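You operate a simulated robot arm through the tools that you are given. There is no shell and no other tool. Be economical: measure what you need, move in short steps, check, and stop when the job is done.

You run a simulated two-armed robot. Do the job below in one go: nothing can be reset, and whatever is moved stays where it is left.

TASK
Roll the pastry out to the ring, then brush its middle with butter.
Fine: roller in its cradle, brush back. Set down upright: pastry roller, pastry brush. A coat counts when it lies all over at full strength: go over it till it gets no stronger.

It is judged by the outcome, as a careful person would: the job done as asked, and still so three seconds after it is handed in. It fails if anything else is knocked over, pushed out of place, dropped, spilled or broken.

THE ROBOT
Two 7-joint arms with fingered hands on one trunk, on a base that drives. Base frame: it is fixed to the floor where the robot stands at the start and does not move with it; the origin is under the middle of the robot, x ahead of it, y to its left, z up. Readings come in cm, rad, newtons and seconds.
The left shoulder is at the start at [20, 13.5, 99.5], the right one opposite. Payload 4 kg a hand.
The tool frame of a hand sits at the grasp point between the pads (the TCP): z along the fingers, y along the line on which they close. The tips reach 2.5 cm beyond it. Largest opening 8.8 cm; the body of the gripper starts 2.9 cm behind the TCP. The gripper is a hand of 4 fingers: y runs from the thumb to the fingers, the wrist lies at [-1.3, -10.6, -17.4] in the tool frame, and closing takes about 1.5 s.
Orientation is told as [roll, pitch, yaw] about the base's x, y, z axes, in that order, counted from this pose: with the fingers straight down and the wrist toward the robot, the tool's x, y and z point along [0, 1, 0], [1, 0, 0] and [0, 0, -1] of the base frame.

THE INTERFACE
- The arms move only by the tool jog_arm. It takes "left_series", "right_series" or both (then of equal length, played together; a hand with none holds still); each is a list of rows, each an object of numbers (a shift or turn left out is 0, a gripper value left out holds the last): "gripper": the opening, from 0 (shut) to 1 (fully open); "x", "y", "z": the shift along the tool's x, y, z in mm; "wx", "wy", "wz": the turn, a rotation vector about the tool's x, y, z in rad. In form: [{"gripper": .., "x": .., "y": .., "z": .., "wx": .., "wy": .., "wz": ..}, ...]. A call has 1 to 8 rows; each row shifts and turns the commanded pose from where the row before left it, along the tool's axes as they then stand. Each row takes 0.2 s and may step no farther than 5 cm and 0.15 rad from the row before; otherwise, or with a gripper value out of range, the whole call is refused. A pose out of reach is approached as far as the arm can. The call stops where the force on the tool passes 50 N (or 10 N more than at its start, if that is more) or the arm is blocked; 0.2 s more then pass. The fingers move at their own pace (about 15.3 cm/s each) and stop on an object; they squeeze with about 22 N. The grip force told is the motor's: it shows also when the fingers shut on nothing. Time passes only in rows, and 0.2 s behind the last, so rows that do not move let the fingers close. It gives the time, the measured TCP pose, the force on the tool (base axes), the opening and the grip force at its end, in the units of the frame above (readings bear some noise), with the torque about the TCP (base axes, N m) and any sound that the robot's microphone picked up.
- Cameras (640 x 400 px; columns grow to the right, rows downward): "scene" is now at [13.57, -3.81, 160.26]; the picture's right is [-0.45, -0.89, 0.00], its down [-0.58, 0.29, -0.76] and it looks along [0.68, -0.34, -0.65] (base axes); focal length 279 px, centre (320, 200). "left" rides on the left gripper at [-6.4, -8.3, -9.8] in its tool frame; the picture's right is [-0.62, -0.37, 0.69], its down [0.71, -0.63, 0.30] and it looks along [0.32, 0.68, 0.65] (tool axes); focal length 265 px, centre (320, 200). "right" rides on the right gripper at [6.4, -8.3, -9.8] in its tool frame; the picture's right is [-0.62, 0.37, -0.69], its down [-0.72, -0.63, 0.30] and it looks along [-0.32, 0.68, 0.65] (tool axes); focal length 265 px, centre (320, 200). There is no depth. A picture from a camera that has moved, and an enlarged one, comes with that camera's place and axes in the base frame and with its lens.
- grab_frame(camera): a new picture of that camera. No time passes.
- slide_trunk(by): slides the trunk up (or, below 0, down) by that many cm; the arms and the scene camera ride with it, the base frame stays. It gives what a move gives, with no picture.
- roll_base(legs): drives the robot by 1 to 6 legs, each [ahead, left, turn to the left] in cm, cm and rad, along the robot's own axes; the way and the turn of a leg run together, so that a leg with both is an arc; at most 150 cm and 3.142 rad a leg. The arms and the cameras ride along, it lands a little off, and it stops where it bumps. It gives what a move gives.
- preshape(shape, hand): the hand has 4 fingers and takes this shape, open, in about a second: jaw (thumb against the fingers, like two jaws); tri (thumb and two fingers); tip (a fingertip pinch); poke (one finger out to press); point (the index stretched); flat (the hand flat); cup (the hand cupped); fist (a fist). The gripper value then closes the fingers along that shape, each until it touches; the sizes above hold for jaw. It gives what a move gives, with no picture.
- turn_head(pan, tilt): turns the head with the scene camera to pan (to the left, within 1.693 rad either way) and tilt (down, from -0.506 to 1.204), counted from straight ahead of the robot. It gives what a move gives.
- zoom(camera, box): a new picture of the part [left, top, right, bottom] of that camera's present view, enlarged. No time passes.
- sign_off(): hands the job in; it is judged then, once.

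Go step by step. Nothing tells you exact positions but the pictures and the camera data: compare them with the known pose of the tool, close in by small moves and look again before you grip or let go. The budget is 120 turns and 100 pictures, counting those below and the enlarged ones. Unless the task says otherwise, let go and move clear before handing in.

The tools are called after "Emit:" as name(argument=value, ...) on one line, values as JSON. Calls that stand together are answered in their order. jog_arm: Moves the arms, as the interface text tells. Its arguments: {"type":"object","properties":{"left_series":{"type":"array"},"right_series":{"type":"array"}},"required":[]} The other tools are called the same way: slide_trunk (by) slides the trunk up or down; preshape (shape, hand) gives the hand a shape; roll_base (legs) drives the base; turn_head (pan, tilt) turns the head that bears the scene camera; grab_frame (camera) takes a picture; zoom (camera, box) takes an enlarged picture of a part of a camera's view; sign_off () hands the job in.

At the start:

```text
time_s: 0.0
left_tcp_pos: [58.0, -2.61, 131.03]
left_tool_rot: [0.0, 0.001, -0.001]
left_contact_force: [0.6, -0.1, -1.2]
left_torque: [0.03, 0.05, 0.01]
left_width: 8.77
left_finger_force: 0.1
left_shape: jaw
right_tcp_pos: [43.56, -38.72, 135.76]
right_tool_rot: [0.002, 0.002, -0.002]
right_contact_force: [0.0, 0.2, 0.2]
right_torque: [-0.01, -0.04, 0.02]
right_width: 8.75
right_finger_force: 0.0
right_shape: jaw
trunk travel left (down, up): [-60.0, 17.0]
robot x, y, heading: [-0.02, -0.11, 0.002]
head pan, tilt: [-0.464, 0.709]
```

scene: 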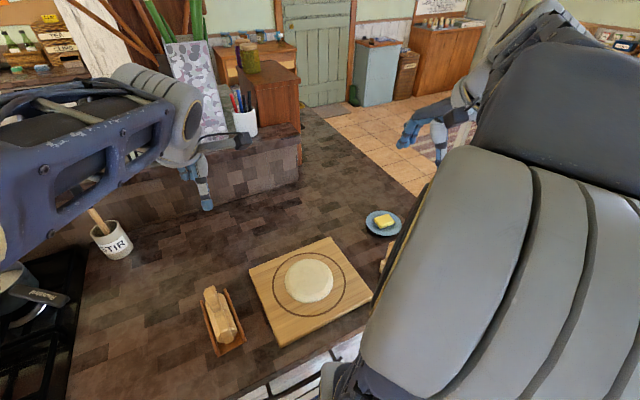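
right: 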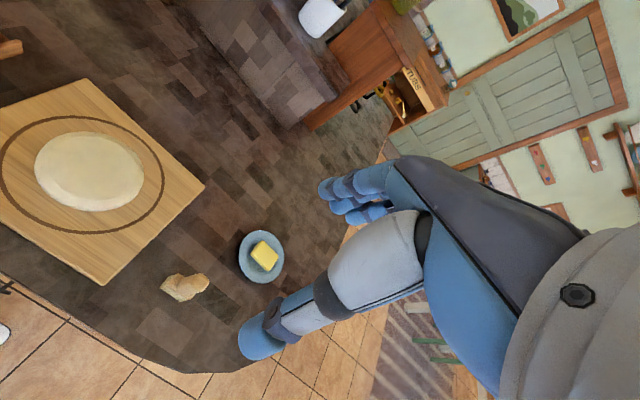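
left: 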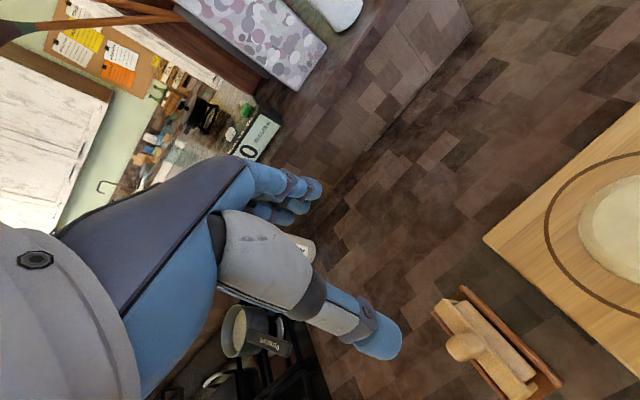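

I see a board with pastry and a ring at about (54,-21), a roller in a cradle at about (53,3), and a butter dish to the right. I'll look closer at the roller, the right side and the possible brush.

Emit:
zoom(camera="scene", box=[180, 200, 420, 360])

Emit:
zoom(camera="right", box=[100, 180, 340, 330])

Emit:
zoom(camera="left", box=[380, 240, 620, 400])

Emit:
zoom(camera="scene", box=[60, 80, 300, 260])

```text
2.50 times, centred on (300, 280) of scene
camera zoom: at [13.57, -3.81, 160.26], right [-0.45, -0.89, 0.0], down [-0.58, 0.29, -0.76], along [0.68, -0.34, -0.65], focal length 698 px, centre (370, 0)
```

zoom: 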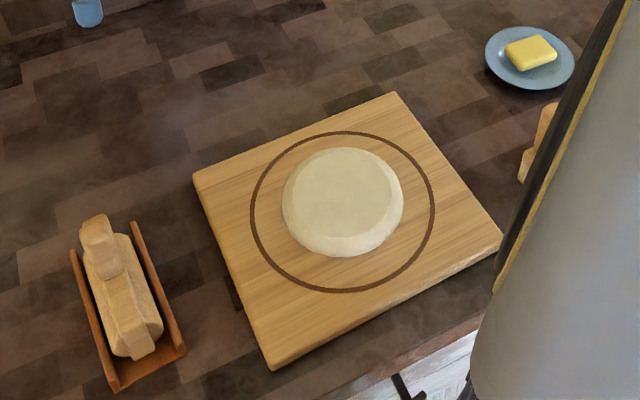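

```text
2.67 times, centred on (220, 255) of right
camera zoom: at [35.16, -32.36, 145.68], right [0.37, -0.62, 0.69], down [-0.63, -0.71, -0.3], along [0.68, -0.33, -0.65], focal length 708 px, centre (587, 53)
```

zoom: 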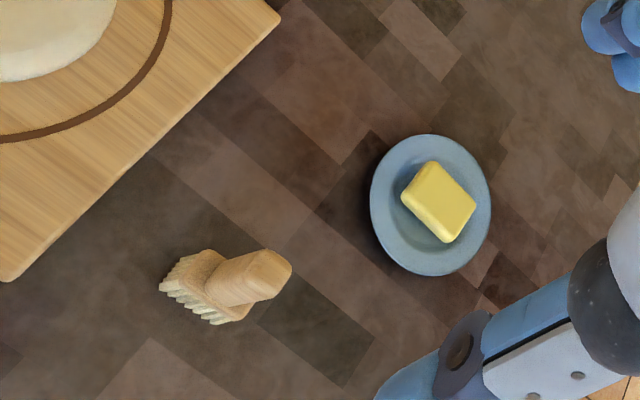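

```text
2.50 times, centred on (500, 320) of left
camera zoom: at [49.72, -9.19, 140.92], right [-0.37, -0.62, -0.69], down [-0.63, 0.71, -0.3], along [0.68, 0.32, -0.65], focal length 664 px, centre (-130, -100)
```

zoom: 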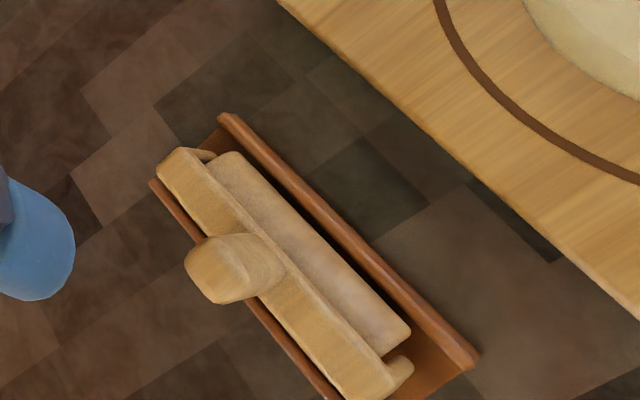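

```text
2.22 times, centred on (180, 170) of scene
camera zoom: at [13.57, -3.81, 160.26], right [-0.45, -0.89, 0.0], down [-0.58, 0.29, -0.76], along [0.68, -0.34, -0.65], focal length 620 px, centre (631, 267)
```

zoom: 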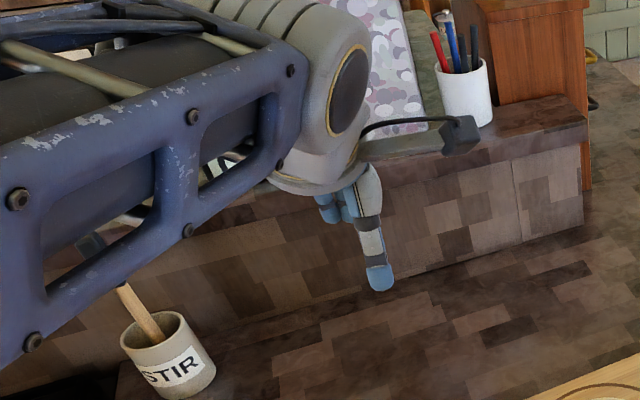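

The roller has an upright handle (top near (53.6, 2.3, 107)), its axis is about along x, and the brush stands bristles-down near (48,-43). The butter is near (63,-53). The board is too close for the arms, so I'll back off and shift right, then use the left hand for the roller and the right for the brush.

Emit:
roll_base(legs=[[-14, 0, 0], [0, -8, 0]])

Emit:
turn_head(pan=-0.2, tilt=0.75)

Emit:
grab_frame(camera="scene")

Emit:
grab_frame(camera="left")

```text
time_s: 2.0
left_tcp_pos: [44.04, -10.66, 131.12]
left_tool_rot: [0.0, 0.001, -0.003]
left_contact_force: [-0.7, -0.1, 0.8]
left_torque: [0.0, -0.01, 0.0]
left_width: 8.78
left_finger_force: 0.1
left_shape: jaw
right_tcp_pos: [29.57, -46.92, 135.82]
right_tool_rot: [0.001, 0.002, -0.003]
right_contact_force: [-0.1, 0.6, -0.1]
right_torque: [0.01, 0.0, -0.04]
right_width: 8.79
right_finger_force: 0.1
right_shape: jaw
trunk travel left (down, up): [-60.0, 17.0]
robot x, y, heading: [-14.19, -8.01, -0.0]
head pan, tilt: [-0.464, 0.709]
```

```text
time_s: 2.8
left_tcp_pos: [43.88, -10.85, 131.09]
left_tool_rot: [-0.001, 0.0, -0.001]
left_contact_force: [-0.5, -0.3, -0.2]
left_torque: [0.01, -0.01, 0.04]
left_width: 8.77
left_finger_force: 0.0
left_shape: jaw
right_tcp_pos: [29.43, -46.84, 135.82]
right_tool_rot: [0.001, 0.001, -0.003]
right_contact_force: [-0.2, 0.0, 0.1]
right_torque: [0.01, 0.02, -0.03]
right_width: 8.79
right_finger_force: 0.0
right_shape: jaw
trunk travel left (down, up): [-60.0, 17.0]
robot x, y, heading: [-14.04, -8.09, -0.002]
head pan, tilt: [-0.201, 0.75]
```

```text
92 pictures are left
camera scene: at [0.03, -9.77, 159.9], right [-0.2, -0.98, 0.0], down [-0.67, 0.14, -0.73], along [0.72, -0.15, -0.68], focal length 279 px, centre (320, 200)
```

scene: 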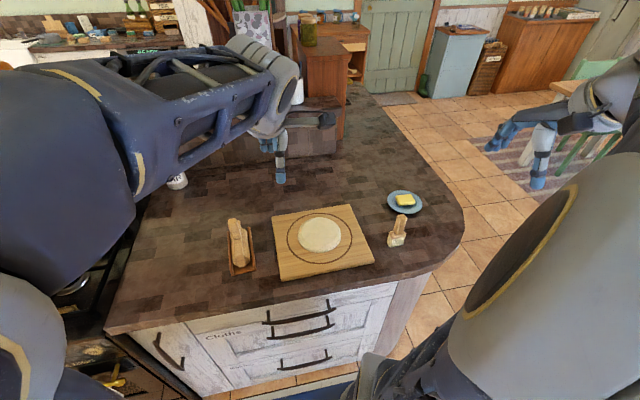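

```text
91 pictures are left
camera left: at [35.62, -17.31, 140.92], right [-0.37, -0.62, -0.69], down [-0.63, 0.72, -0.3], along [0.68, 0.32, -0.65], focal length 265 px, centre (320, 200)
```

left: 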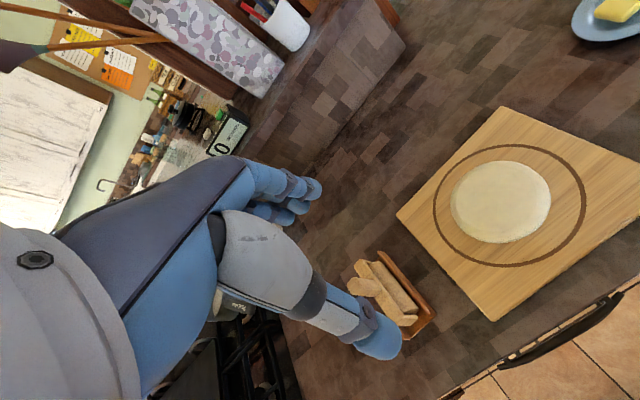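

The whole workspace is now visible. I'll zoom in to fix positions better.

Emit:
zoom(camera="scene", box=[200, 170, 440, 320])

Emit:
zoom(camera="left", box=[320, 90, 640, 350])

Emit:
zoom(camera="scene", box=[210, 205, 290, 285])

```text
2.67 times, centred on (320, 245) of scene
camera zoom: at [0.03, -9.77, 159.9], right [-0.2, -0.98, 0.0], down [-0.67, 0.14, -0.73], along [0.72, -0.15, -0.68], focal length 744 px, centre (320, 80)
```

zoom: 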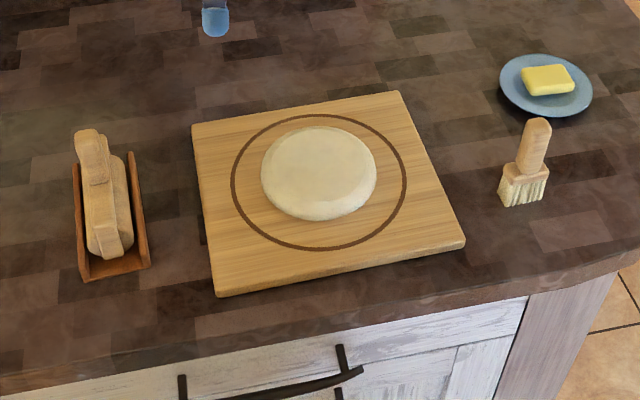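

```text
1.54 times, centred on (480, 220) of left
camera zoom: at [35.62, -17.31, 140.92], right [-0.37, -0.62, -0.69], down [-0.63, 0.72, -0.3], along [0.68, 0.32, -0.65], focal length 408 px, centre (74, 169)
```

zoom: 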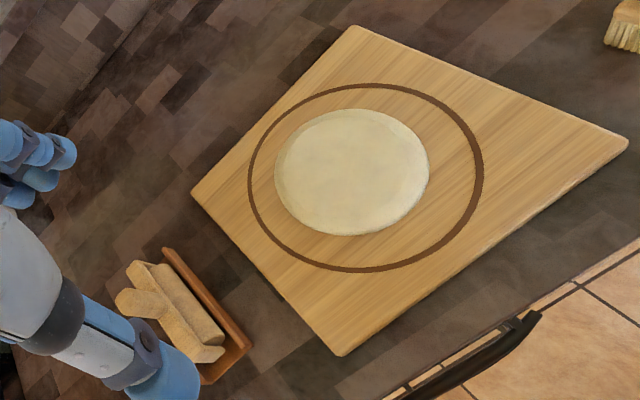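

```text
5.00 times, centred on (250, 245) of scene
camera zoom: at [0.03, -9.77, 159.9], right [-0.2, -0.98, 0.0], down [-0.67, 0.14, -0.73], along [0.72, -0.15, -0.68], focal length 1396 px, centre (670, -25)
```

zoom: 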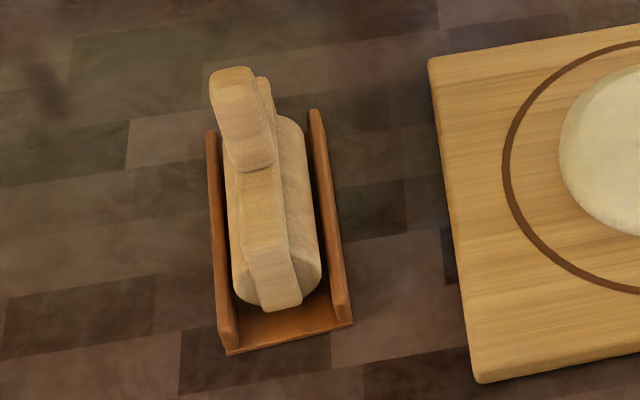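

Handle top is about (53.2, 2.5, 107), with the roller axis yawed about 0.1 rad from x. I'll bring the left hand above it and turn it so the jaws close across the roller's axis.

Emit:
jog_arm(left_series=[{"x": 33, "y": 23}, {"x": 33, "y": 23}, {"x": 33, "y": 23}, {"x": 34, "y": 25}, {"wz": 0.146}, {"wz": 0.146}, {"wz": 0.146}, {"wz": 0.146}])

Emit:
jog_arm(left_series=[{"wz": 0.146}, {"wz": 0.146}, {"wz": 0.146}, {"wz": 0.146}, {"wz": 0.146}, {"wz": 0.146}, {"z": 50}, {"z": 50}])

Emit:
grab_frame(camera="left")

Emit:
zoom(camera="scene", box=[170, 160, 330, 290])

```text
time_s: 4.6
left_tcp_pos: [53.43, 2.57, 131.12]
left_tool_rot: [-0.002, 0.001, -0.589]
left_contact_force: [-0.9, -0.2, -0.2]
left_torque: [-0.01, 0.01, 0.01]
left_width: 8.75
left_finger_force: 0.1
left_shape: jaw
right_tcp_pos: [29.29, -46.88, 135.75]
right_tool_rot: [0.0, 0.001, -0.003]
right_contact_force: [0.6, 0.4, 0.0]
right_torque: [0.0, -0.02, -0.02]
right_width: 8.75
right_finger_force: 0.0
right_shape: jaw
trunk travel left (down, up): [-60.0, 17.0]
robot x, y, heading: [-14.25, -7.7, 0.001]
head pan, tilt: [-0.201, 0.75]
```

```text
time_s: 6.4
left_tcp_pos: [53.28, 2.36, 120.89]
left_tool_rot: [0.001, 0.0, -1.463]
left_contact_force: [-0.1, -0.3, 0.4]
left_torque: [0.0, -0.04, -0.03]
left_width: 8.75
left_finger_force: 0.0
left_shape: jaw
right_tcp_pos: [29.53, -46.89, 135.74]
right_tool_rot: [0.0, 0.002, -0.002]
right_contact_force: [-0.4, -0.5, -0.9]
right_torque: [0.0, -0.03, -0.05]
right_width: 8.79
right_finger_force: 0.1
right_shape: jaw
trunk travel left (down, up): [-60.0, 17.0]
robot x, y, heading: [-13.86, -8.35, -0.007]
head pan, tilt: [-0.201, 0.75]
```

```text
87 pictures are left
camera left: at [45.99, 9.91, 130.76], right [-0.66, 0.3, -0.69], down [0.64, 0.7, -0.3], along [0.4, -0.64, -0.65], focal length 265 px, centre (320, 200)
```

left: 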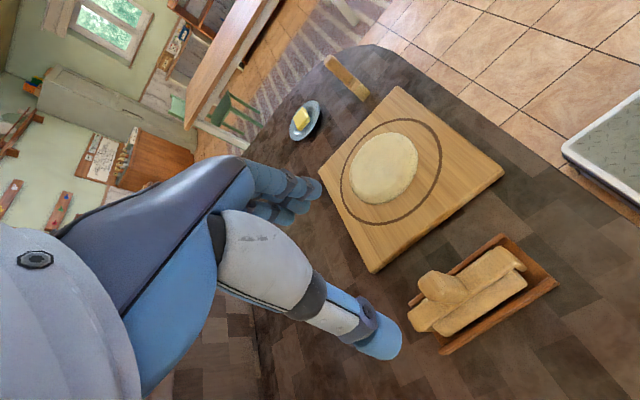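

```text
3.08 times, centred on (250, 225) of scene
camera zoom: at [0.01, -9.77, 159.91], right [-0.2, -0.98, 0.0], down [-0.67, 0.14, -0.73], along [0.72, -0.15, -0.68], focal length 859 px, centre (535, 123)
```

zoom: 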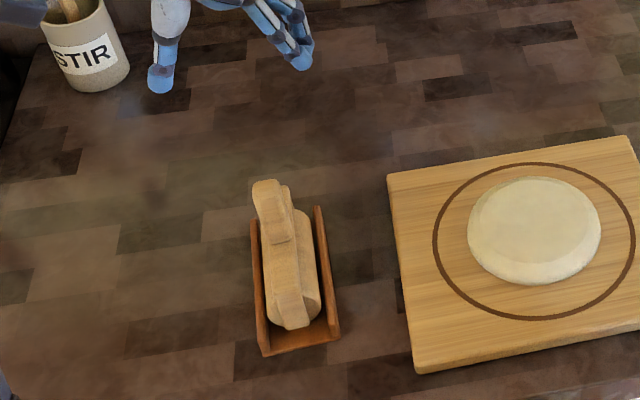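

The hand is above the handle. I'll zoom in from the wrist camera to centre it.

Emit:
zoom(camera="left", box=[340, 220, 580, 370])

```text
2.67 times, centred on (460, 295) of left
camera zoom: at [45.99, 9.91, 130.76], right [-0.66, 0.3, -0.69], down [0.64, 0.7, -0.3], along [0.4, -0.64, -0.65], focal length 708 px, centre (-53, -53)
```

zoom: 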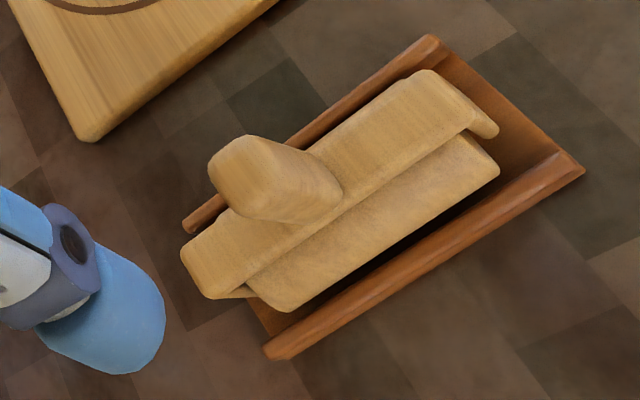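

Handle centre comes out at about (54.0, 3.0), top about 106. I'll correct and descend with jaws open in steps.

Emit:
jog_arm(left_series=[{"x": 7, "y": -5.5, "wz": 0.04}, {"z": 30}, {"z": 30}, {"z": 30}, {"z": 30}])

Emit:
grab_frame(camera="left")

Emit:
zoom(camera="scene", box=[190, 190, 310, 280])

```text
time_s: 7.6
left_tcp_pos: [54.01, 3.2, 109.18]
left_tool_rot: [-0.002, 0.0, -1.501]
left_contact_force: [-0.6, 0.3, -0.2]
left_torque: [0.02, -0.02, -0.04]
left_width: 8.77
left_finger_force: 0.0
left_shape: jaw
right_tcp_pos: [29.36, -46.95, 135.82]
right_tool_rot: [-0.001, 0.0, -0.002]
right_contact_force: [-0.5, 0.1, -0.1]
right_torque: [0.0, 0.0, -0.01]
right_width: 8.75
right_finger_force: 0.0
right_shape: jaw
trunk travel left (down, up): [-60.0, 17.0]
robot x, y, heading: [-13.54, -8.06, -0.0]
head pan, tilt: [-0.201, 0.75]
```

```text
84 pictures are left
camera left: at [47.03, 10.96, 119.03], right [-0.64, 0.32, -0.69], down [0.67, 0.68, -0.3], along [0.37, -0.66, -0.65], focal length 265 px, centre (320, 200)
```

left: 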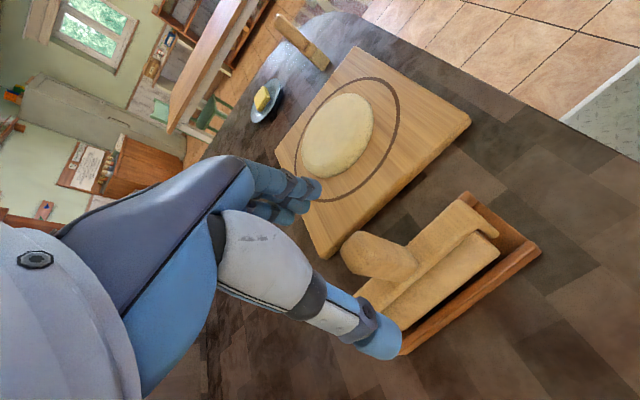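

```text
4.44 times, centred on (250, 235) of scene
camera zoom: at [0.01, -9.77, 159.91], right [-0.2, -0.98, 0.0], down [-0.67, 0.14, -0.73], along [0.72, -0.15, -0.68], focal length 1240 px, centre (631, 44)
```

zoom: 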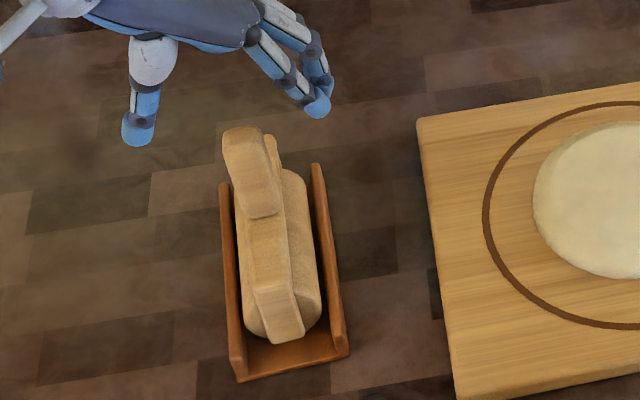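

The handle lies between thumb and fingers. I'll descend 5 cm and close.

Emit:
jog_arm(left_series=[{"y": 2, "z": 25}, {"z": 27}])

Emit:
grab_frame(camera="left")

Emit:
zoom(camera="scene", box=[190, 190, 310, 280])

```text
time_s: 8.2
left_tcp_pos: [53.87, 2.96, 103.97]
left_tool_rot: [0.003, -0.001, -1.504]
left_contact_force: [0.8, -0.1, 0.4]
left_torque: [-0.02, 0.01, -0.01]
left_width: 8.77
left_finger_force: 0.2
left_shape: jaw
right_tcp_pos: [29.45, -46.89, 135.75]
right_tool_rot: [0.0, -0.001, -0.002]
right_contact_force: [-0.7, -0.7, 0.2]
right_torque: [0.03, 0.01, -0.03]
right_width: 8.76
right_finger_force: 0.1
right_shape: jaw
trunk travel left (down, up): [-60.0, 17.0]
robot x, y, heading: [-14.16, -7.91, -0.004]
head pan, tilt: [-0.201, 0.75]
```

```text
82 pictures are left
camera left: at [46.94, 10.74, 113.78], right [-0.64, 0.33, -0.69], down [0.67, 0.68, -0.3], along [0.37, -0.66, -0.65], focal length 265 px, centre (320, 200)
```

left: 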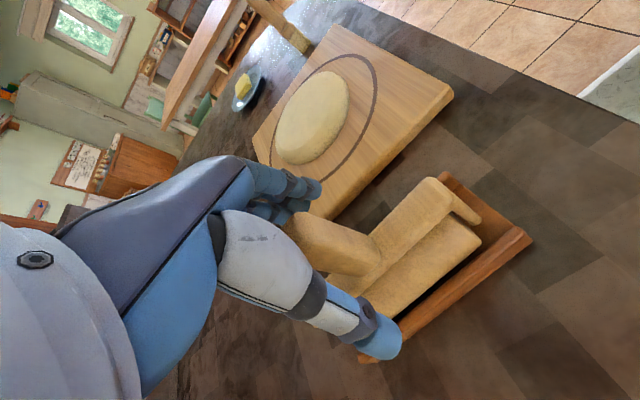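

```text
4.44 times, centred on (250, 235) of scene
camera zoom: at [0.01, -9.77, 159.91], right [-0.2, -0.98, 0.0], down [-0.67, 0.14, -0.73], along [0.72, -0.15, -0.68], focal length 1240 px, centre (631, 44)
```

zoom: 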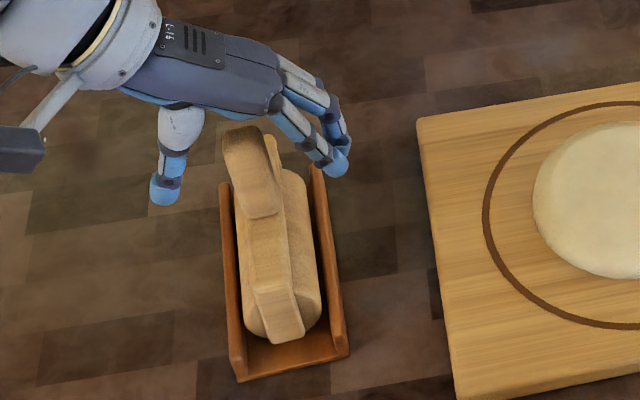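

The thumb and fingers straddle the handle; closing.

Emit:
jog_arm(left_series=[{"gripper": 0}, {}, {}, {}, {}, {}, {}, {}])

Emit:
zoom(camera="scene", box=[190, 190, 310, 280])

```text
time_s: 10.0
left_tcp_pos: [54.01, 2.99, 104.0]
left_tool_rot: [0.001, 0.001, -1.502]
left_contact_force: [0.7, 0.2, -0.2]
left_torque: [0.01, 0.01, -0.01]
left_width: 1.86
left_finger_force: 22.4
left_shape: jaw
right_tcp_pos: [29.45, -46.86, 135.73]
right_tool_rot: [0.0, 0.002, -0.001]
right_contact_force: [-1.0, 0.2, -0.2]
right_torque: [0.0, 0.01, 0.01]
right_width: 8.76
right_finger_force: 0.1
right_shape: jaw
trunk travel left (down, up): [-60.0, 17.0]
robot x, y, heading: [-14.38, -7.97, -0.003]
head pan, tilt: [-0.201, 0.75]
```

```text
4.44 times, centred on (250, 235) of scene
camera zoom: at [0.04, -9.76, 159.9], right [-0.2, -0.98, 0.0], down [-0.67, 0.14, -0.73], along [0.72, -0.15, -0.68], focal length 1240 px, centre (631, 44)
```

zoom: 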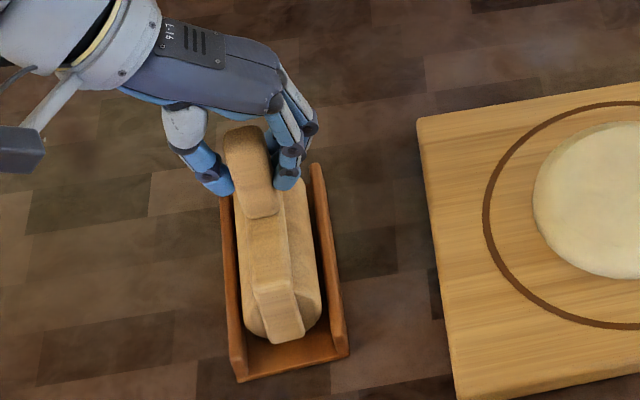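

Gripped (1.86 cm) at (54.0, 3.0, 104.0). That is the pose to return to. Lifting straight up.

Emit:
jog_arm(left_series=[{"z": -15}, {"z": -30}, {"z": -40}, {"z": -35}])

Emit:
zoom(camera="scene", box=[180, 150, 420, 300])

```text
time_s: 11.0
left_tcp_pos: [53.99, 2.9, 115.79]
left_tool_rot: [-0.001, 0.0, -1.501]
left_contact_force: [-0.6, -0.3, -1.6]
left_torque: [0.0, 0.04, -0.04]
left_width: 1.85
left_finger_force: 22.0
left_shape: jaw
right_tcp_pos: [29.48, -46.85, 135.81]
right_tool_rot: [-0.001, 0.004, 0.0]
right_contact_force: [-0.1, 0.1, -0.4]
right_torque: [0.01, 0.01, 0.04]
right_width: 8.73
right_finger_force: 0.2
right_shape: jaw
trunk travel left (down, up): [-60.0, 17.0]
robot x, y, heading: [-14.17, -8.18, -0.009]
head pan, tilt: [-0.201, 0.75]
```

```text
2.67 times, centred on (300, 225) of scene
camera zoom: at [0.06, -9.75, 159.9], right [-0.2, -0.98, 0.0], down [-0.67, 0.14, -0.73], along [0.72, -0.15, -0.68], focal length 744 px, centre (373, 133)
```

zoom: 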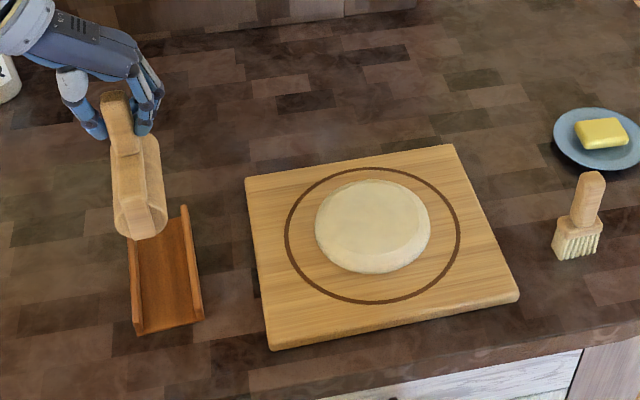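

Roller held securely. The ring centre is about (53.5, -20.6) with radius about 10, and the pastry is centred in it with radius about 6. I'll carry the roller over and lower towards contact (expected at TCP z about 107).

Emit:
jog_arm(left_series=[{"x": -3.6, "y": 39}, {"x": -3.6, "y": 39}, {"x": -3.6, "y": 39}, {"x": -3.6, "y": 39}, {"x": -3.6, "y": 39}, {"x": -3.6, "y": 39}, {"z": 20}, {"z": 20}])

Emit:
zoom(camera="scene", box=[200, 150, 440, 300])

Emit:
grab_frame(camera="left")

```text
time_s: 12.8
left_tcp_pos: [53.5, -20.82, 111.74]
left_tool_rot: [0.002, 0.0, -1.505]
left_contact_force: [0.2, 0.6, -2.4]
left_torque: [0.02, -0.02, -0.01]
left_width: 1.85
left_finger_force: 22.3
left_shape: jaw
right_tcp_pos: [29.49, -46.93, 135.9]
right_tool_rot: [-0.001, 0.001, 0.0]
right_contact_force: [-0.5, 0.6, 0.5]
right_torque: [-0.03, -0.01, 0.01]
right_width: 8.78
right_finger_force: 0.1
right_shape: jaw
trunk travel left (down, up): [-60.0, 17.0]
robot x, y, heading: [-13.81, -8.06, -0.003]
head pan, tilt: [-0.201, 0.75]
```

```text
2.67 times, centred on (320, 225) of scene
camera zoom: at [0.02, -9.77, 159.91], right [-0.2, -0.98, 0.0], down [-0.67, 0.14, -0.73], along [0.72, -0.15, -0.68], focal length 744 px, centre (320, 133)
```

zoom: 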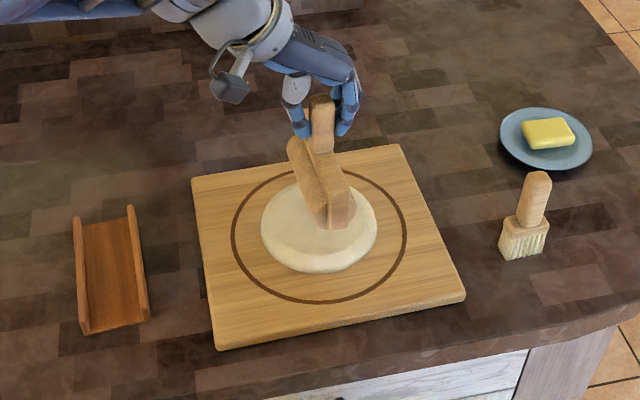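

```text
77 pictures are left
camera left: at [46.57, -13.01, 121.66], right [-0.64, 0.32, -0.69], down [0.67, 0.68, -0.3], along [0.37, -0.66, -0.65], focal length 265 px, centre (320, 200)
```

left: 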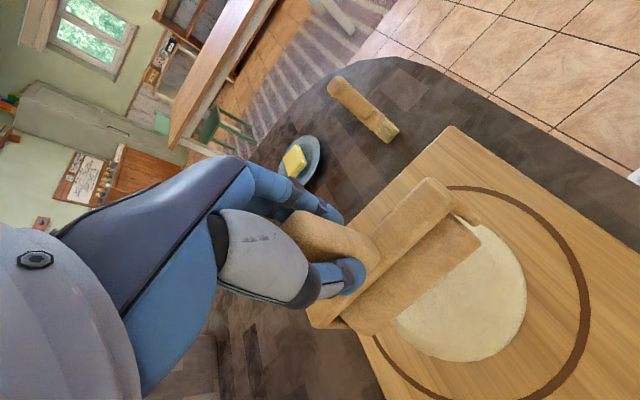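

Roller is over the pastry and level. Lowering gently to find contact.

Emit:
jog_arm(left_series=[{"z": 10}, {"z": 10}, {"z": 8}, {"z": 5}])

```text
time_s: 13.8
left_tcp_pos: [53.56, -20.51, 108.53]
left_tool_rot: [0.0, -0.001, -1.502]
left_contact_force: [-0.2, -0.6, -2.4]
left_torque: [0.01, -0.03, -0.01]
left_width: 1.87
left_finger_force: 22.0
left_shape: jaw
right_tcp_pos: [29.47, -46.89, 135.72]
right_tool_rot: [-0.002, 0.002, -0.002]
right_contact_force: [-0.3, -0.1, 0.4]
right_torque: [0.01, -0.03, -0.01]
right_width: 8.75
right_finger_force: 0.0
right_shape: jaw
trunk travel left (down, up): [-60.0, 17.0]
robot x, y, heading: [-14.06, -8.27, -0.005]
head pan, tilt: [-0.201, 0.75]
```

Emit:
jog_arm(left_series=[{"z": 4}, {"z": 4}, {"z": 4}])

Emit:
zoom(camera="scene", box=[240, 180, 400, 290])

```text
time_s: 14.6
left_tcp_pos: [53.55, -20.5, 107.41]
left_tool_rot: [0.002, -0.001, -1.499]
left_contact_force: [-3.1, -1.0, 8.0]
left_torque: [-0.07, 0.09, 0.0]
left_width: 1.93
left_finger_force: 21.8
left_shape: jaw
right_tcp_pos: [29.38, -46.91, 135.77]
right_tool_rot: [0.0, 0.001, -0.002]
right_contact_force: [0.5, 1.1, -0.4]
right_torque: [-0.02, 0.01, 0.0]
right_width: 8.8
right_finger_force: 0.0
right_shape: jaw
trunk travel left (down, up): [-60.0, 17.0]
robot x, y, heading: [-13.99, -7.72, 0.001]
head pan, tilt: [-0.201, 0.75]
```

```text
3.64 times, centred on (320, 235) of scene
camera zoom: at [0.01, -9.76, 159.93], right [-0.2, -0.98, 0.0], down [-0.67, 0.14, -0.73], along [0.72, -0.15, -0.68], focal length 1015 px, centre (320, 73)
```

zoom: 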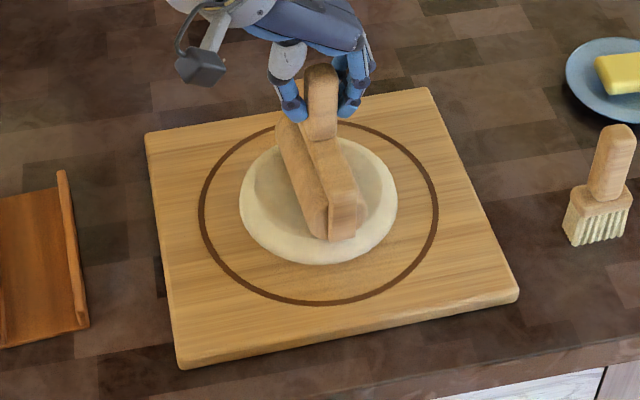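

Contact at about 107.4 with roughly 10 N. Rolling gently back and forth across, then checking how the pastry responds.

Emit:
jog_arm(left_series=[{"y": 20}, {"y": 20}, {"y": -20}, {"y": -20}, {"y": -20}, {"y": -20}, {"y": 20}, {"y": 20}])

Emit:
zoom(camera="scene", box=[240, 180, 400, 290])

```text
time_s: 16.4
left_tcp_pos: [53.61, -20.55, 107.39]
left_tool_rot: [0.0, -0.001, -1.501]
left_contact_force: [0.2, 0.1, -2.6]
left_torque: [0.01, 0.0, -0.01]
left_width: 1.91
left_finger_force: 21.7
left_shape: jaw
right_tcp_pos: [29.44, -46.97, 135.81]
right_tool_rot: [0.0, 0.001, -0.003]
right_contact_force: [0.7, 0.2, 0.9]
right_torque: [-0.01, 0.0, -0.02]
right_width: 8.73
right_finger_force: 0.0
right_shape: jaw
trunk travel left (down, up): [-60.0, 17.0]
robot x, y, heading: [-13.99, -7.93, -0.002]
head pan, tilt: [-0.201, 0.75]
```

```text
3.64 times, centred on (320, 235) of scene
camera zoom: at [0.04, -9.73, 159.9], right [-0.2, -0.98, 0.0], down [-0.67, 0.14, -0.73], along [0.72, -0.15, -0.68], focal length 1015 px, centre (320, 73)
```

zoom: 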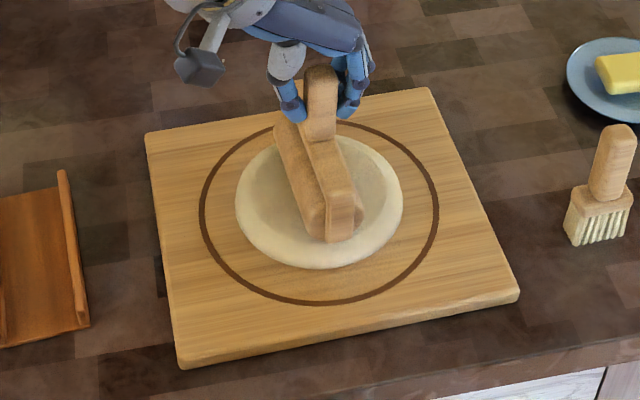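

The pastry spreads evenly all round. I'll continue: lower a little per cycle and roll.

Emit:
jog_arm(left_series=[{"z": 3}, {"y": 35}, {"y": -35}, {"y": -35}, {"y": 35}, {"z": 2}, {"y": 35}, {"y": -35}])

Emit:
jog_arm(left_series=[{"y": -35}, {"y": 35}, {"y": 35}, {"y": -35}, {"y": -35}, {"y": 35}, {}])

Emit:
zoom(camera="scene", box=[240, 180, 400, 290])

```text
time_s: 18.2
left_tcp_pos: [53.41, -20.66, 106.81]
left_tool_rot: [0.0, 0.0, -1.503]
left_contact_force: [0.1, -0.4, -0.9]
left_torque: [-0.04, -0.02, 0.02]
left_width: 1.87
left_finger_force: 22.3
left_shape: jaw
right_tcp_pos: [29.38, -46.91, 135.82]
right_tool_rot: [-0.001, 0.002, -0.002]
right_contact_force: [0.4, -0.9, -1.1]
right_torque: [0.0, -0.02, -0.03]
right_width: 8.76
right_finger_force: 0.1
right_shape: jaw
trunk travel left (down, up): [-60.0, 17.0]
robot x, y, heading: [-14.0, -8.14, -0.003]
head pan, tilt: [-0.201, 0.75]
```

```text
time_s: 19.8
left_tcp_pos: [53.87, -20.63, 106.95]
left_tool_rot: [0.001, -0.001, -1.501]
left_contact_force: [-0.8, -0.4, -1.9]
left_torque: [0.0, 0.02, -0.02]
left_width: 1.88
left_finger_force: 22.2
left_shape: jaw
right_tcp_pos: [29.46, -46.8, 135.76]
right_tool_rot: [0.0, 0.0, -0.001]
right_contact_force: [0.0, -0.2, -0.2]
right_torque: [0.01, 0.01, 0.0]
right_width: 8.76
right_finger_force: 0.0
right_shape: jaw
trunk travel left (down, up): [-60.0, 17.0]
robot x, y, heading: [-14.17, -8.2, -0.002]
head pan, tilt: [-0.201, 0.75]
```

```text
3.64 times, centred on (320, 235) of scene
camera zoom: at [0.04, -9.75, 159.9], right [-0.2, -0.98, 0.0], down [-0.67, 0.14, -0.73], along [0.72, -0.15, -0.68], focal length 1015 px, centre (320, 73)
```

zoom: 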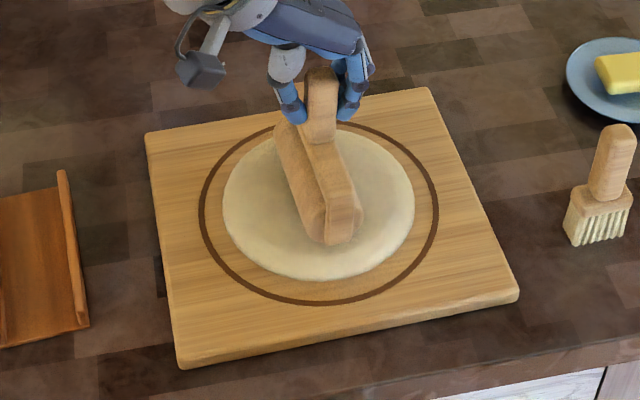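

Diameter is about 80% of the ring's. Continuing.

Emit:
jog_arm(left_series=[{"z": 3}, {"y": 35}, {"y": -35}, {"y": -35}, {"y": 35}, {"y": 35}, {"y": -35}, {}])

Emit:
jog_arm(left_series=[{"y": -35}, {"y": 35}, {"z": 1}, {"y": 35}, {"y": -35}, {"y": -35}, {"y": 35}, {}])

Emit:
zoom(camera="scene", box=[240, 180, 400, 290])

```text
time_s: 21.6
left_tcp_pos: [53.38, -20.66, 106.51]
left_tool_rot: [0.0, 0.0, -1.501]
left_contact_force: [0.0, -0.1, -1.1]
left_torque: [0.0, 0.01, -0.01]
left_width: 1.89
left_finger_force: 22.4
left_shape: jaw
right_tcp_pos: [29.48, -46.94, 135.8]
right_tool_rot: [0.001, 0.002, -0.001]
right_contact_force: [0.4, 0.2, -0.2]
right_torque: [-0.01, 0.0, 0.02]
right_width: 8.77
right_finger_force: 0.1
right_shape: jaw
trunk travel left (down, up): [-60.0, 17.0]
robot x, y, heading: [-14.19, -8.06, -0.003]
head pan, tilt: [-0.201, 0.75]
```

```text
time_s: 23.4
left_tcp_pos: [53.63, -20.6, 106.48]
left_tool_rot: [0.001, 0.001, -1.504]
left_contact_force: [-0.9, -0.7, 3.5]
left_torque: [-0.05, -0.02, -0.01]
left_width: 1.95
left_finger_force: 22.7
left_shape: jaw
right_tcp_pos: [29.32, -46.89, 135.75]
right_tool_rot: [0.0, 0.001, -0.002]
right_contact_force: [0.3, 0.4, -0.5]
right_torque: [0.01, 0.03, -0.02]
right_width: 8.75
right_finger_force: 0.1
right_shape: jaw
trunk travel left (down, up): [-60.0, 17.0]
robot x, y, heading: [-14.07, -8.11, -0.005]
head pan, tilt: [-0.201, 0.75]
```

```text
3.64 times, centred on (320, 235) of scene
camera zoom: at [0.01, -9.75, 159.91], right [-0.2, -0.98, 0.0], down [-0.67, 0.14, -0.73], along [0.72, -0.15, -0.68], focal length 1015 px, centre (320, 73)
```

zoom: 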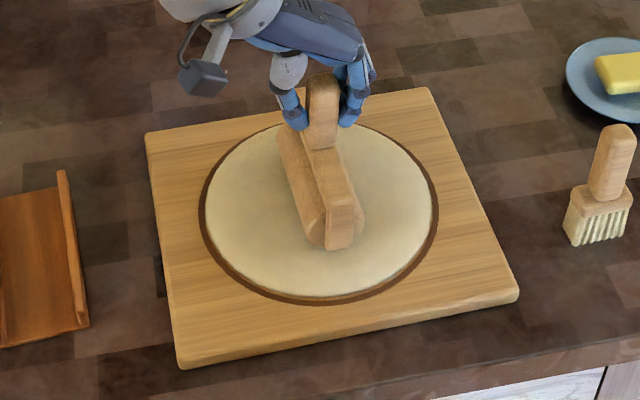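

The pastry has just reached the ring. Lifting straight off and checking.

Emit:
jog_arm(left_series=[{"z": -20}, {"z": -40}, {"z": -40}])

Emit:
zoom(camera="scene", box=[270, 195, 370, 270])

```text
time_s: 24.2
left_tcp_pos: [53.45, -20.56, 116.44]
left_tool_rot: [-0.002, 0.0, -1.503]
left_contact_force: [0.1, -0.1, -2.4]
left_torque: [0.0, 0.04, -0.02]
left_width: 1.9
left_finger_force: 22.2
left_shape: jaw
right_tcp_pos: [29.45, -46.87, 135.69]
right_tool_rot: [0.0, 0.001, -0.001]
right_contact_force: [-0.7, 0.0, -0.3]
right_torque: [-0.02, -0.01, -0.02]
right_width: 8.76
right_finger_force: 0.1
right_shape: jaw
trunk travel left (down, up): [-60.0, 17.0]
robot x, y, heading: [-13.52, -8.34, -0.004]
head pan, tilt: [-0.201, 0.75]
```

```text
5.33 times, centred on (320, 232) of scene
camera zoom: at [0.06, -9.76, 159.89], right [-0.2, -0.98, 0.0], down [-0.67, 0.14, -0.73], along [0.72, -0.15, -0.68], focal length 1489 px, centre (320, 27)
```

zoom: 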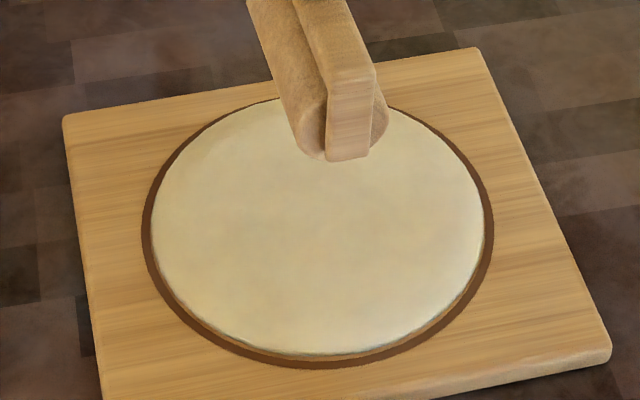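

The edge sits just at the ring's inner edge. One short, gentle extra stroke will put it onto the ring.

Emit:
jog_arm(left_series=[{"z": 40}, {"z": 40}, {"z": 20.5}, {"y": 20}, {"y": -20}, {"z": -20}, {"z": -40}, {"z": -40}])

Emit:
zoom(camera="scene", box=[270, 195, 370, 270])

```text
time_s: 26.0
left_tcp_pos: [53.31, -20.52, 116.6]
left_tool_rot: [-0.001, 0.0, -1.503]
left_contact_force: [-0.4, -0.1, -1.9]
left_torque: [-0.01, -0.01, -0.01]
left_width: 1.9
left_finger_force: 21.6
left_shape: jaw
right_tcp_pos: [29.37, -47.04, 135.81]
right_tool_rot: [0.001, 0.001, -0.002]
right_contact_force: [-1.1, 0.0, -0.2]
right_torque: [0.03, -0.01, 0.05]
right_width: 8.73
right_finger_force: 0.2
right_shape: jaw
trunk travel left (down, up): [-60.0, 17.0]
robot x, y, heading: [-14.04, -8.02, 0.001]
head pan, tilt: [-0.201, 0.75]
```

```text
5.33 times, centred on (320, 232) of scene
camera zoom: at [0.07, -9.76, 159.89], right [-0.2, -0.98, 0.0], down [-0.67, 0.14, -0.73], along [0.72, -0.15, -0.68], focal length 1489 px, centre (320, 27)
```

zoom: 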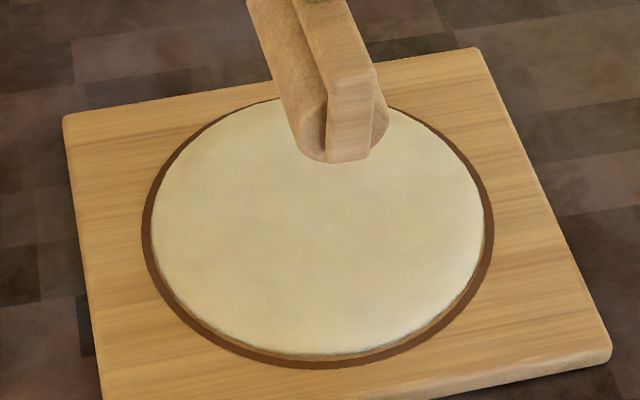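

Emit:
zoom(camera="scene", box=[295, 240, 345, 270])

```text
12.80 times, centred on (320, 255) of scene
camera zoom: at [0.07, -9.76, 159.89], right [-0.2, -0.98, 0.0], down [-0.67, 0.14, -0.73], along [0.72, -0.15, -0.68], focal length 3573 px, centre (320, -504)
```

zoom: 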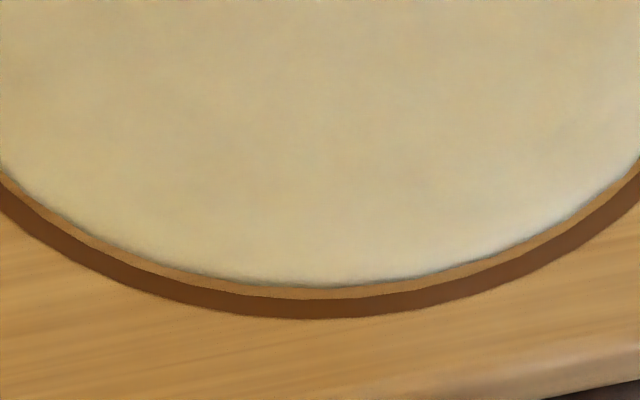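

A gap of about 3 mm to the ring remains. One more light stroke, pressed about 1 mm deeper.

Emit:
jog_arm(left_series=[{"z": 40}, {"z": 40}, {"z": 21}, {"y": 30}, {"y": -30}, {"z": -20}, {"z": -40}, {"z": -40}])

Emit:
zoom(camera="scene", box=[295, 240, 345, 270])

```text
time_s: 27.8
left_tcp_pos: [53.46, -20.52, 116.29]
left_tool_rot: [-0.001, 0.0, -1.504]
left_contact_force: [-0.1, 0.0, -2.6]
left_torque: [0.0, 0.06, 0.0]
left_width: 1.89
left_finger_force: 22.2
left_shape: jaw
right_tcp_pos: [29.43, -46.88, 135.74]
right_tool_rot: [0.0, 0.001, -0.001]
right_contact_force: [1.0, 0.0, -0.4]
right_torque: [0.0, 0.0, 0.01]
right_width: 8.78
right_finger_force: 0.1
right_shape: jaw
trunk travel left (down, up): [-60.0, 17.0]
robot x, y, heading: [-14.15, -8.14, -0.006]
head pan, tilt: [-0.201, 0.75]
```

```text
12.80 times, centred on (320, 255) of scene
camera zoom: at [0.06, -9.76, 159.89], right [-0.2, -0.98, 0.0], down [-0.67, 0.14, -0.73], along [0.72, -0.15, -0.68], focal length 3573 px, centre (320, -504)
```

zoom: 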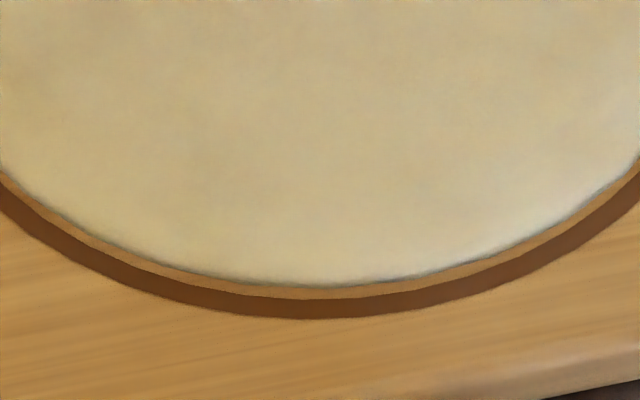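

No visible change; probably barely touching. I'll lower and read the force first.

Emit:
jog_arm(left_series=[{"z": 40}, {"z": 40}, {"z": 22}, {}])

```text
time_s: 28.8
left_tcp_pos: [53.38, -20.66, 106.3]
left_tool_rot: [0.002, -0.001, -1.501]
left_contact_force: [-0.8, -1.2, 9.6]
left_torque: [-0.12, -0.05, -0.02]
left_width: 1.93
left_finger_force: 22.2
left_shape: jaw
right_tcp_pos: [29.48, -46.83, 135.83]
right_tool_rot: [0.0, 0.0, -0.004]
right_contact_force: [-0.5, -0.2, -0.5]
right_torque: [0.01, 0.03, 0.01]
right_width: 8.77
right_finger_force: 0.0
right_shape: jaw
trunk travel left (down, up): [-60.0, 17.0]
robot x, y, heading: [-14.01, -7.87, -0.003]
head pan, tilt: [-0.201, 0.75]
```

About 11 N of pressure now; one full stroke, then look.

Emit:
jog_arm(left_series=[{"y": 35}, {"y": -35}, {"y": -35}, {"y": 35}, {}])

Emit:
zoom(camera="scene", box=[295, 240, 345, 270])

```text
time_s: 30.0
left_tcp_pos: [53.65, -20.56, 106.16]
left_tool_rot: [0.001, 0.001, -1.501]
left_contact_force: [1.2, 0.9, 11.2]
left_torque: [0.17, 0.01, 0.03]
left_width: 2.06
left_finger_force: 22.0
left_shape: jaw
right_tcp_pos: [29.4, -46.91, 135.83]
right_tool_rot: [-0.001, 0.001, -0.003]
right_contact_force: [0.0, -1.2, 0.6]
right_torque: [0.04, -0.01, -0.03]
right_width: 8.76
right_finger_force: 0.1
right_shape: jaw
trunk travel left (down, up): [-60.0, 17.0]
robot x, y, heading: [-14.29, -7.76, 0.003]
head pan, tilt: [-0.201, 0.75]
```

```text
12.80 times, centred on (320, 255) of scene
camera zoom: at [0.01, -9.74, 159.91], right [-0.2, -0.98, 0.0], down [-0.67, 0.14, -0.73], along [0.72, -0.15, -0.68], focal length 3573 px, centre (320, -504)
```

zoom: 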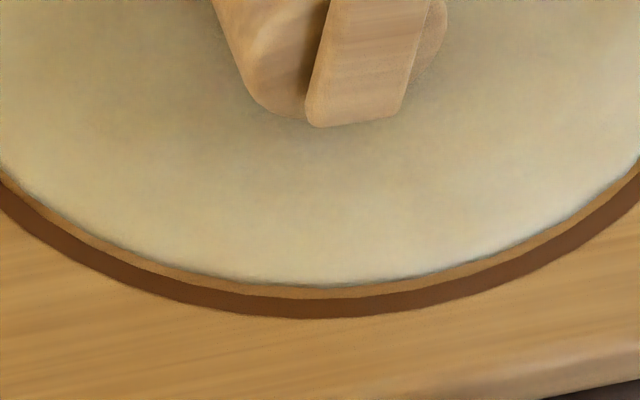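

It no longer grows under pressure, so it is fully rolled out to the ring. Returning the roller over its cradle.

Emit:
jog_arm(left_series=[{"z": -20}, {"z": -40}, {"z": -50}, {"x": 4, "y": -47}, {"x": 4, "y": -47}, {"x": 4, "y": -47}, {"x": 5, "y": -47}, {"x": 5, "y": -47.5}])

Emit:
zoom(camera="scene", box=[190, 180, 310, 280])

Emit:
grab_frame(camera="left")

```text
time_s: 31.8
left_tcp_pos: [54.01, 3.12, 116.84]
left_tool_rot: [0.001, 0.0, -1.502]
left_contact_force: [0.1, 0.5, -2.1]
left_torque: [0.01, -0.01, 0.0]
left_width: 1.94
left_finger_force: 21.9
left_shape: jaw
right_tcp_pos: [29.57, -46.89, 135.8]
right_tool_rot: [-0.001, 0.001, -0.001]
right_contact_force: [0.2, -0.1, 0.0]
right_torque: [0.03, 0.01, -0.01]
right_width: 8.76
right_finger_force: 0.0
right_shape: jaw
trunk travel left (down, up): [-60.0, 17.0]
robot x, y, heading: [-14.22, -8.14, -0.005]
head pan, tilt: [-0.201, 0.75]
```

```text
4.00 times, centred on (250, 230) of scene
camera zoom: at [0.04, -9.81, 159.9], right [-0.2, -0.98, 0.0], down [-0.67, 0.14, -0.73], along [0.72, -0.15, -0.68], focal length 1116 px, centre (600, 80)
```

zoom: 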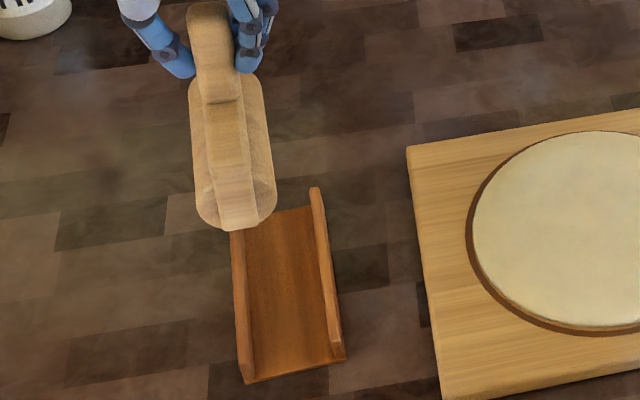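

```text
66 pictures are left
camera left: at [47.01, 10.95, 126.59], right [-0.64, 0.32, -0.69], down [0.67, 0.68, -0.3], along [0.37, -0.66, -0.65], focal length 265 px, centre (320, 200)
```

left: 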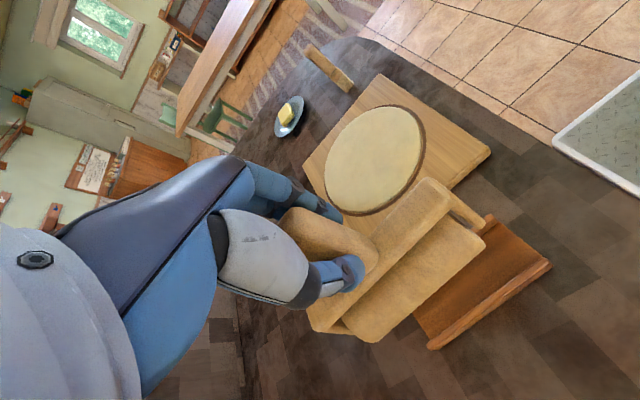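

The roller may have tilted slightly in the grip. Comparing with the same view as at lift-off.

Emit:
zoom(camera="scene", box=[200, 165, 290, 255])

Emit:
zoom(camera="left", box=[260, 160, 500, 360])

```text
4.44 times, centred on (245, 210) of scene
camera zoom: at [0.04, -9.81, 159.9], right [-0.2, -0.98, 0.0], down [-0.67, 0.14, -0.73], along [0.72, -0.15, -0.68], focal length 1240 px, centre (653, 156)
```

zoom: 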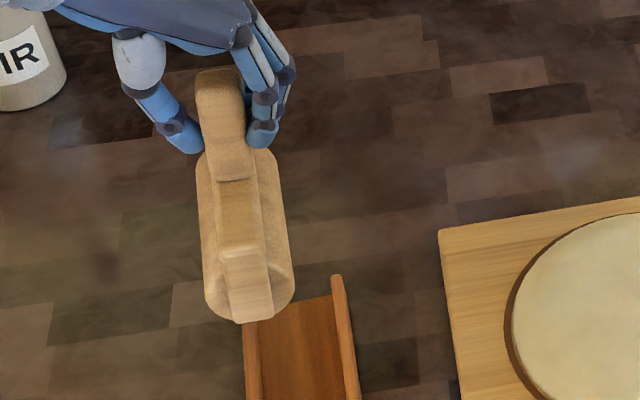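

```text
2.00 times, centred on (380, 260) of left
camera zoom: at [47.01, 10.95, 126.59], right [-0.64, 0.32, -0.69], down [0.67, 0.68, -0.3], along [0.37, -0.66, -0.65], focal length 531 px, centre (200, 80)
```

zoom: 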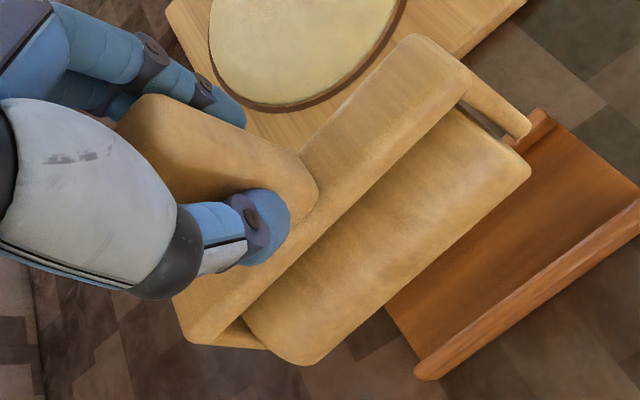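

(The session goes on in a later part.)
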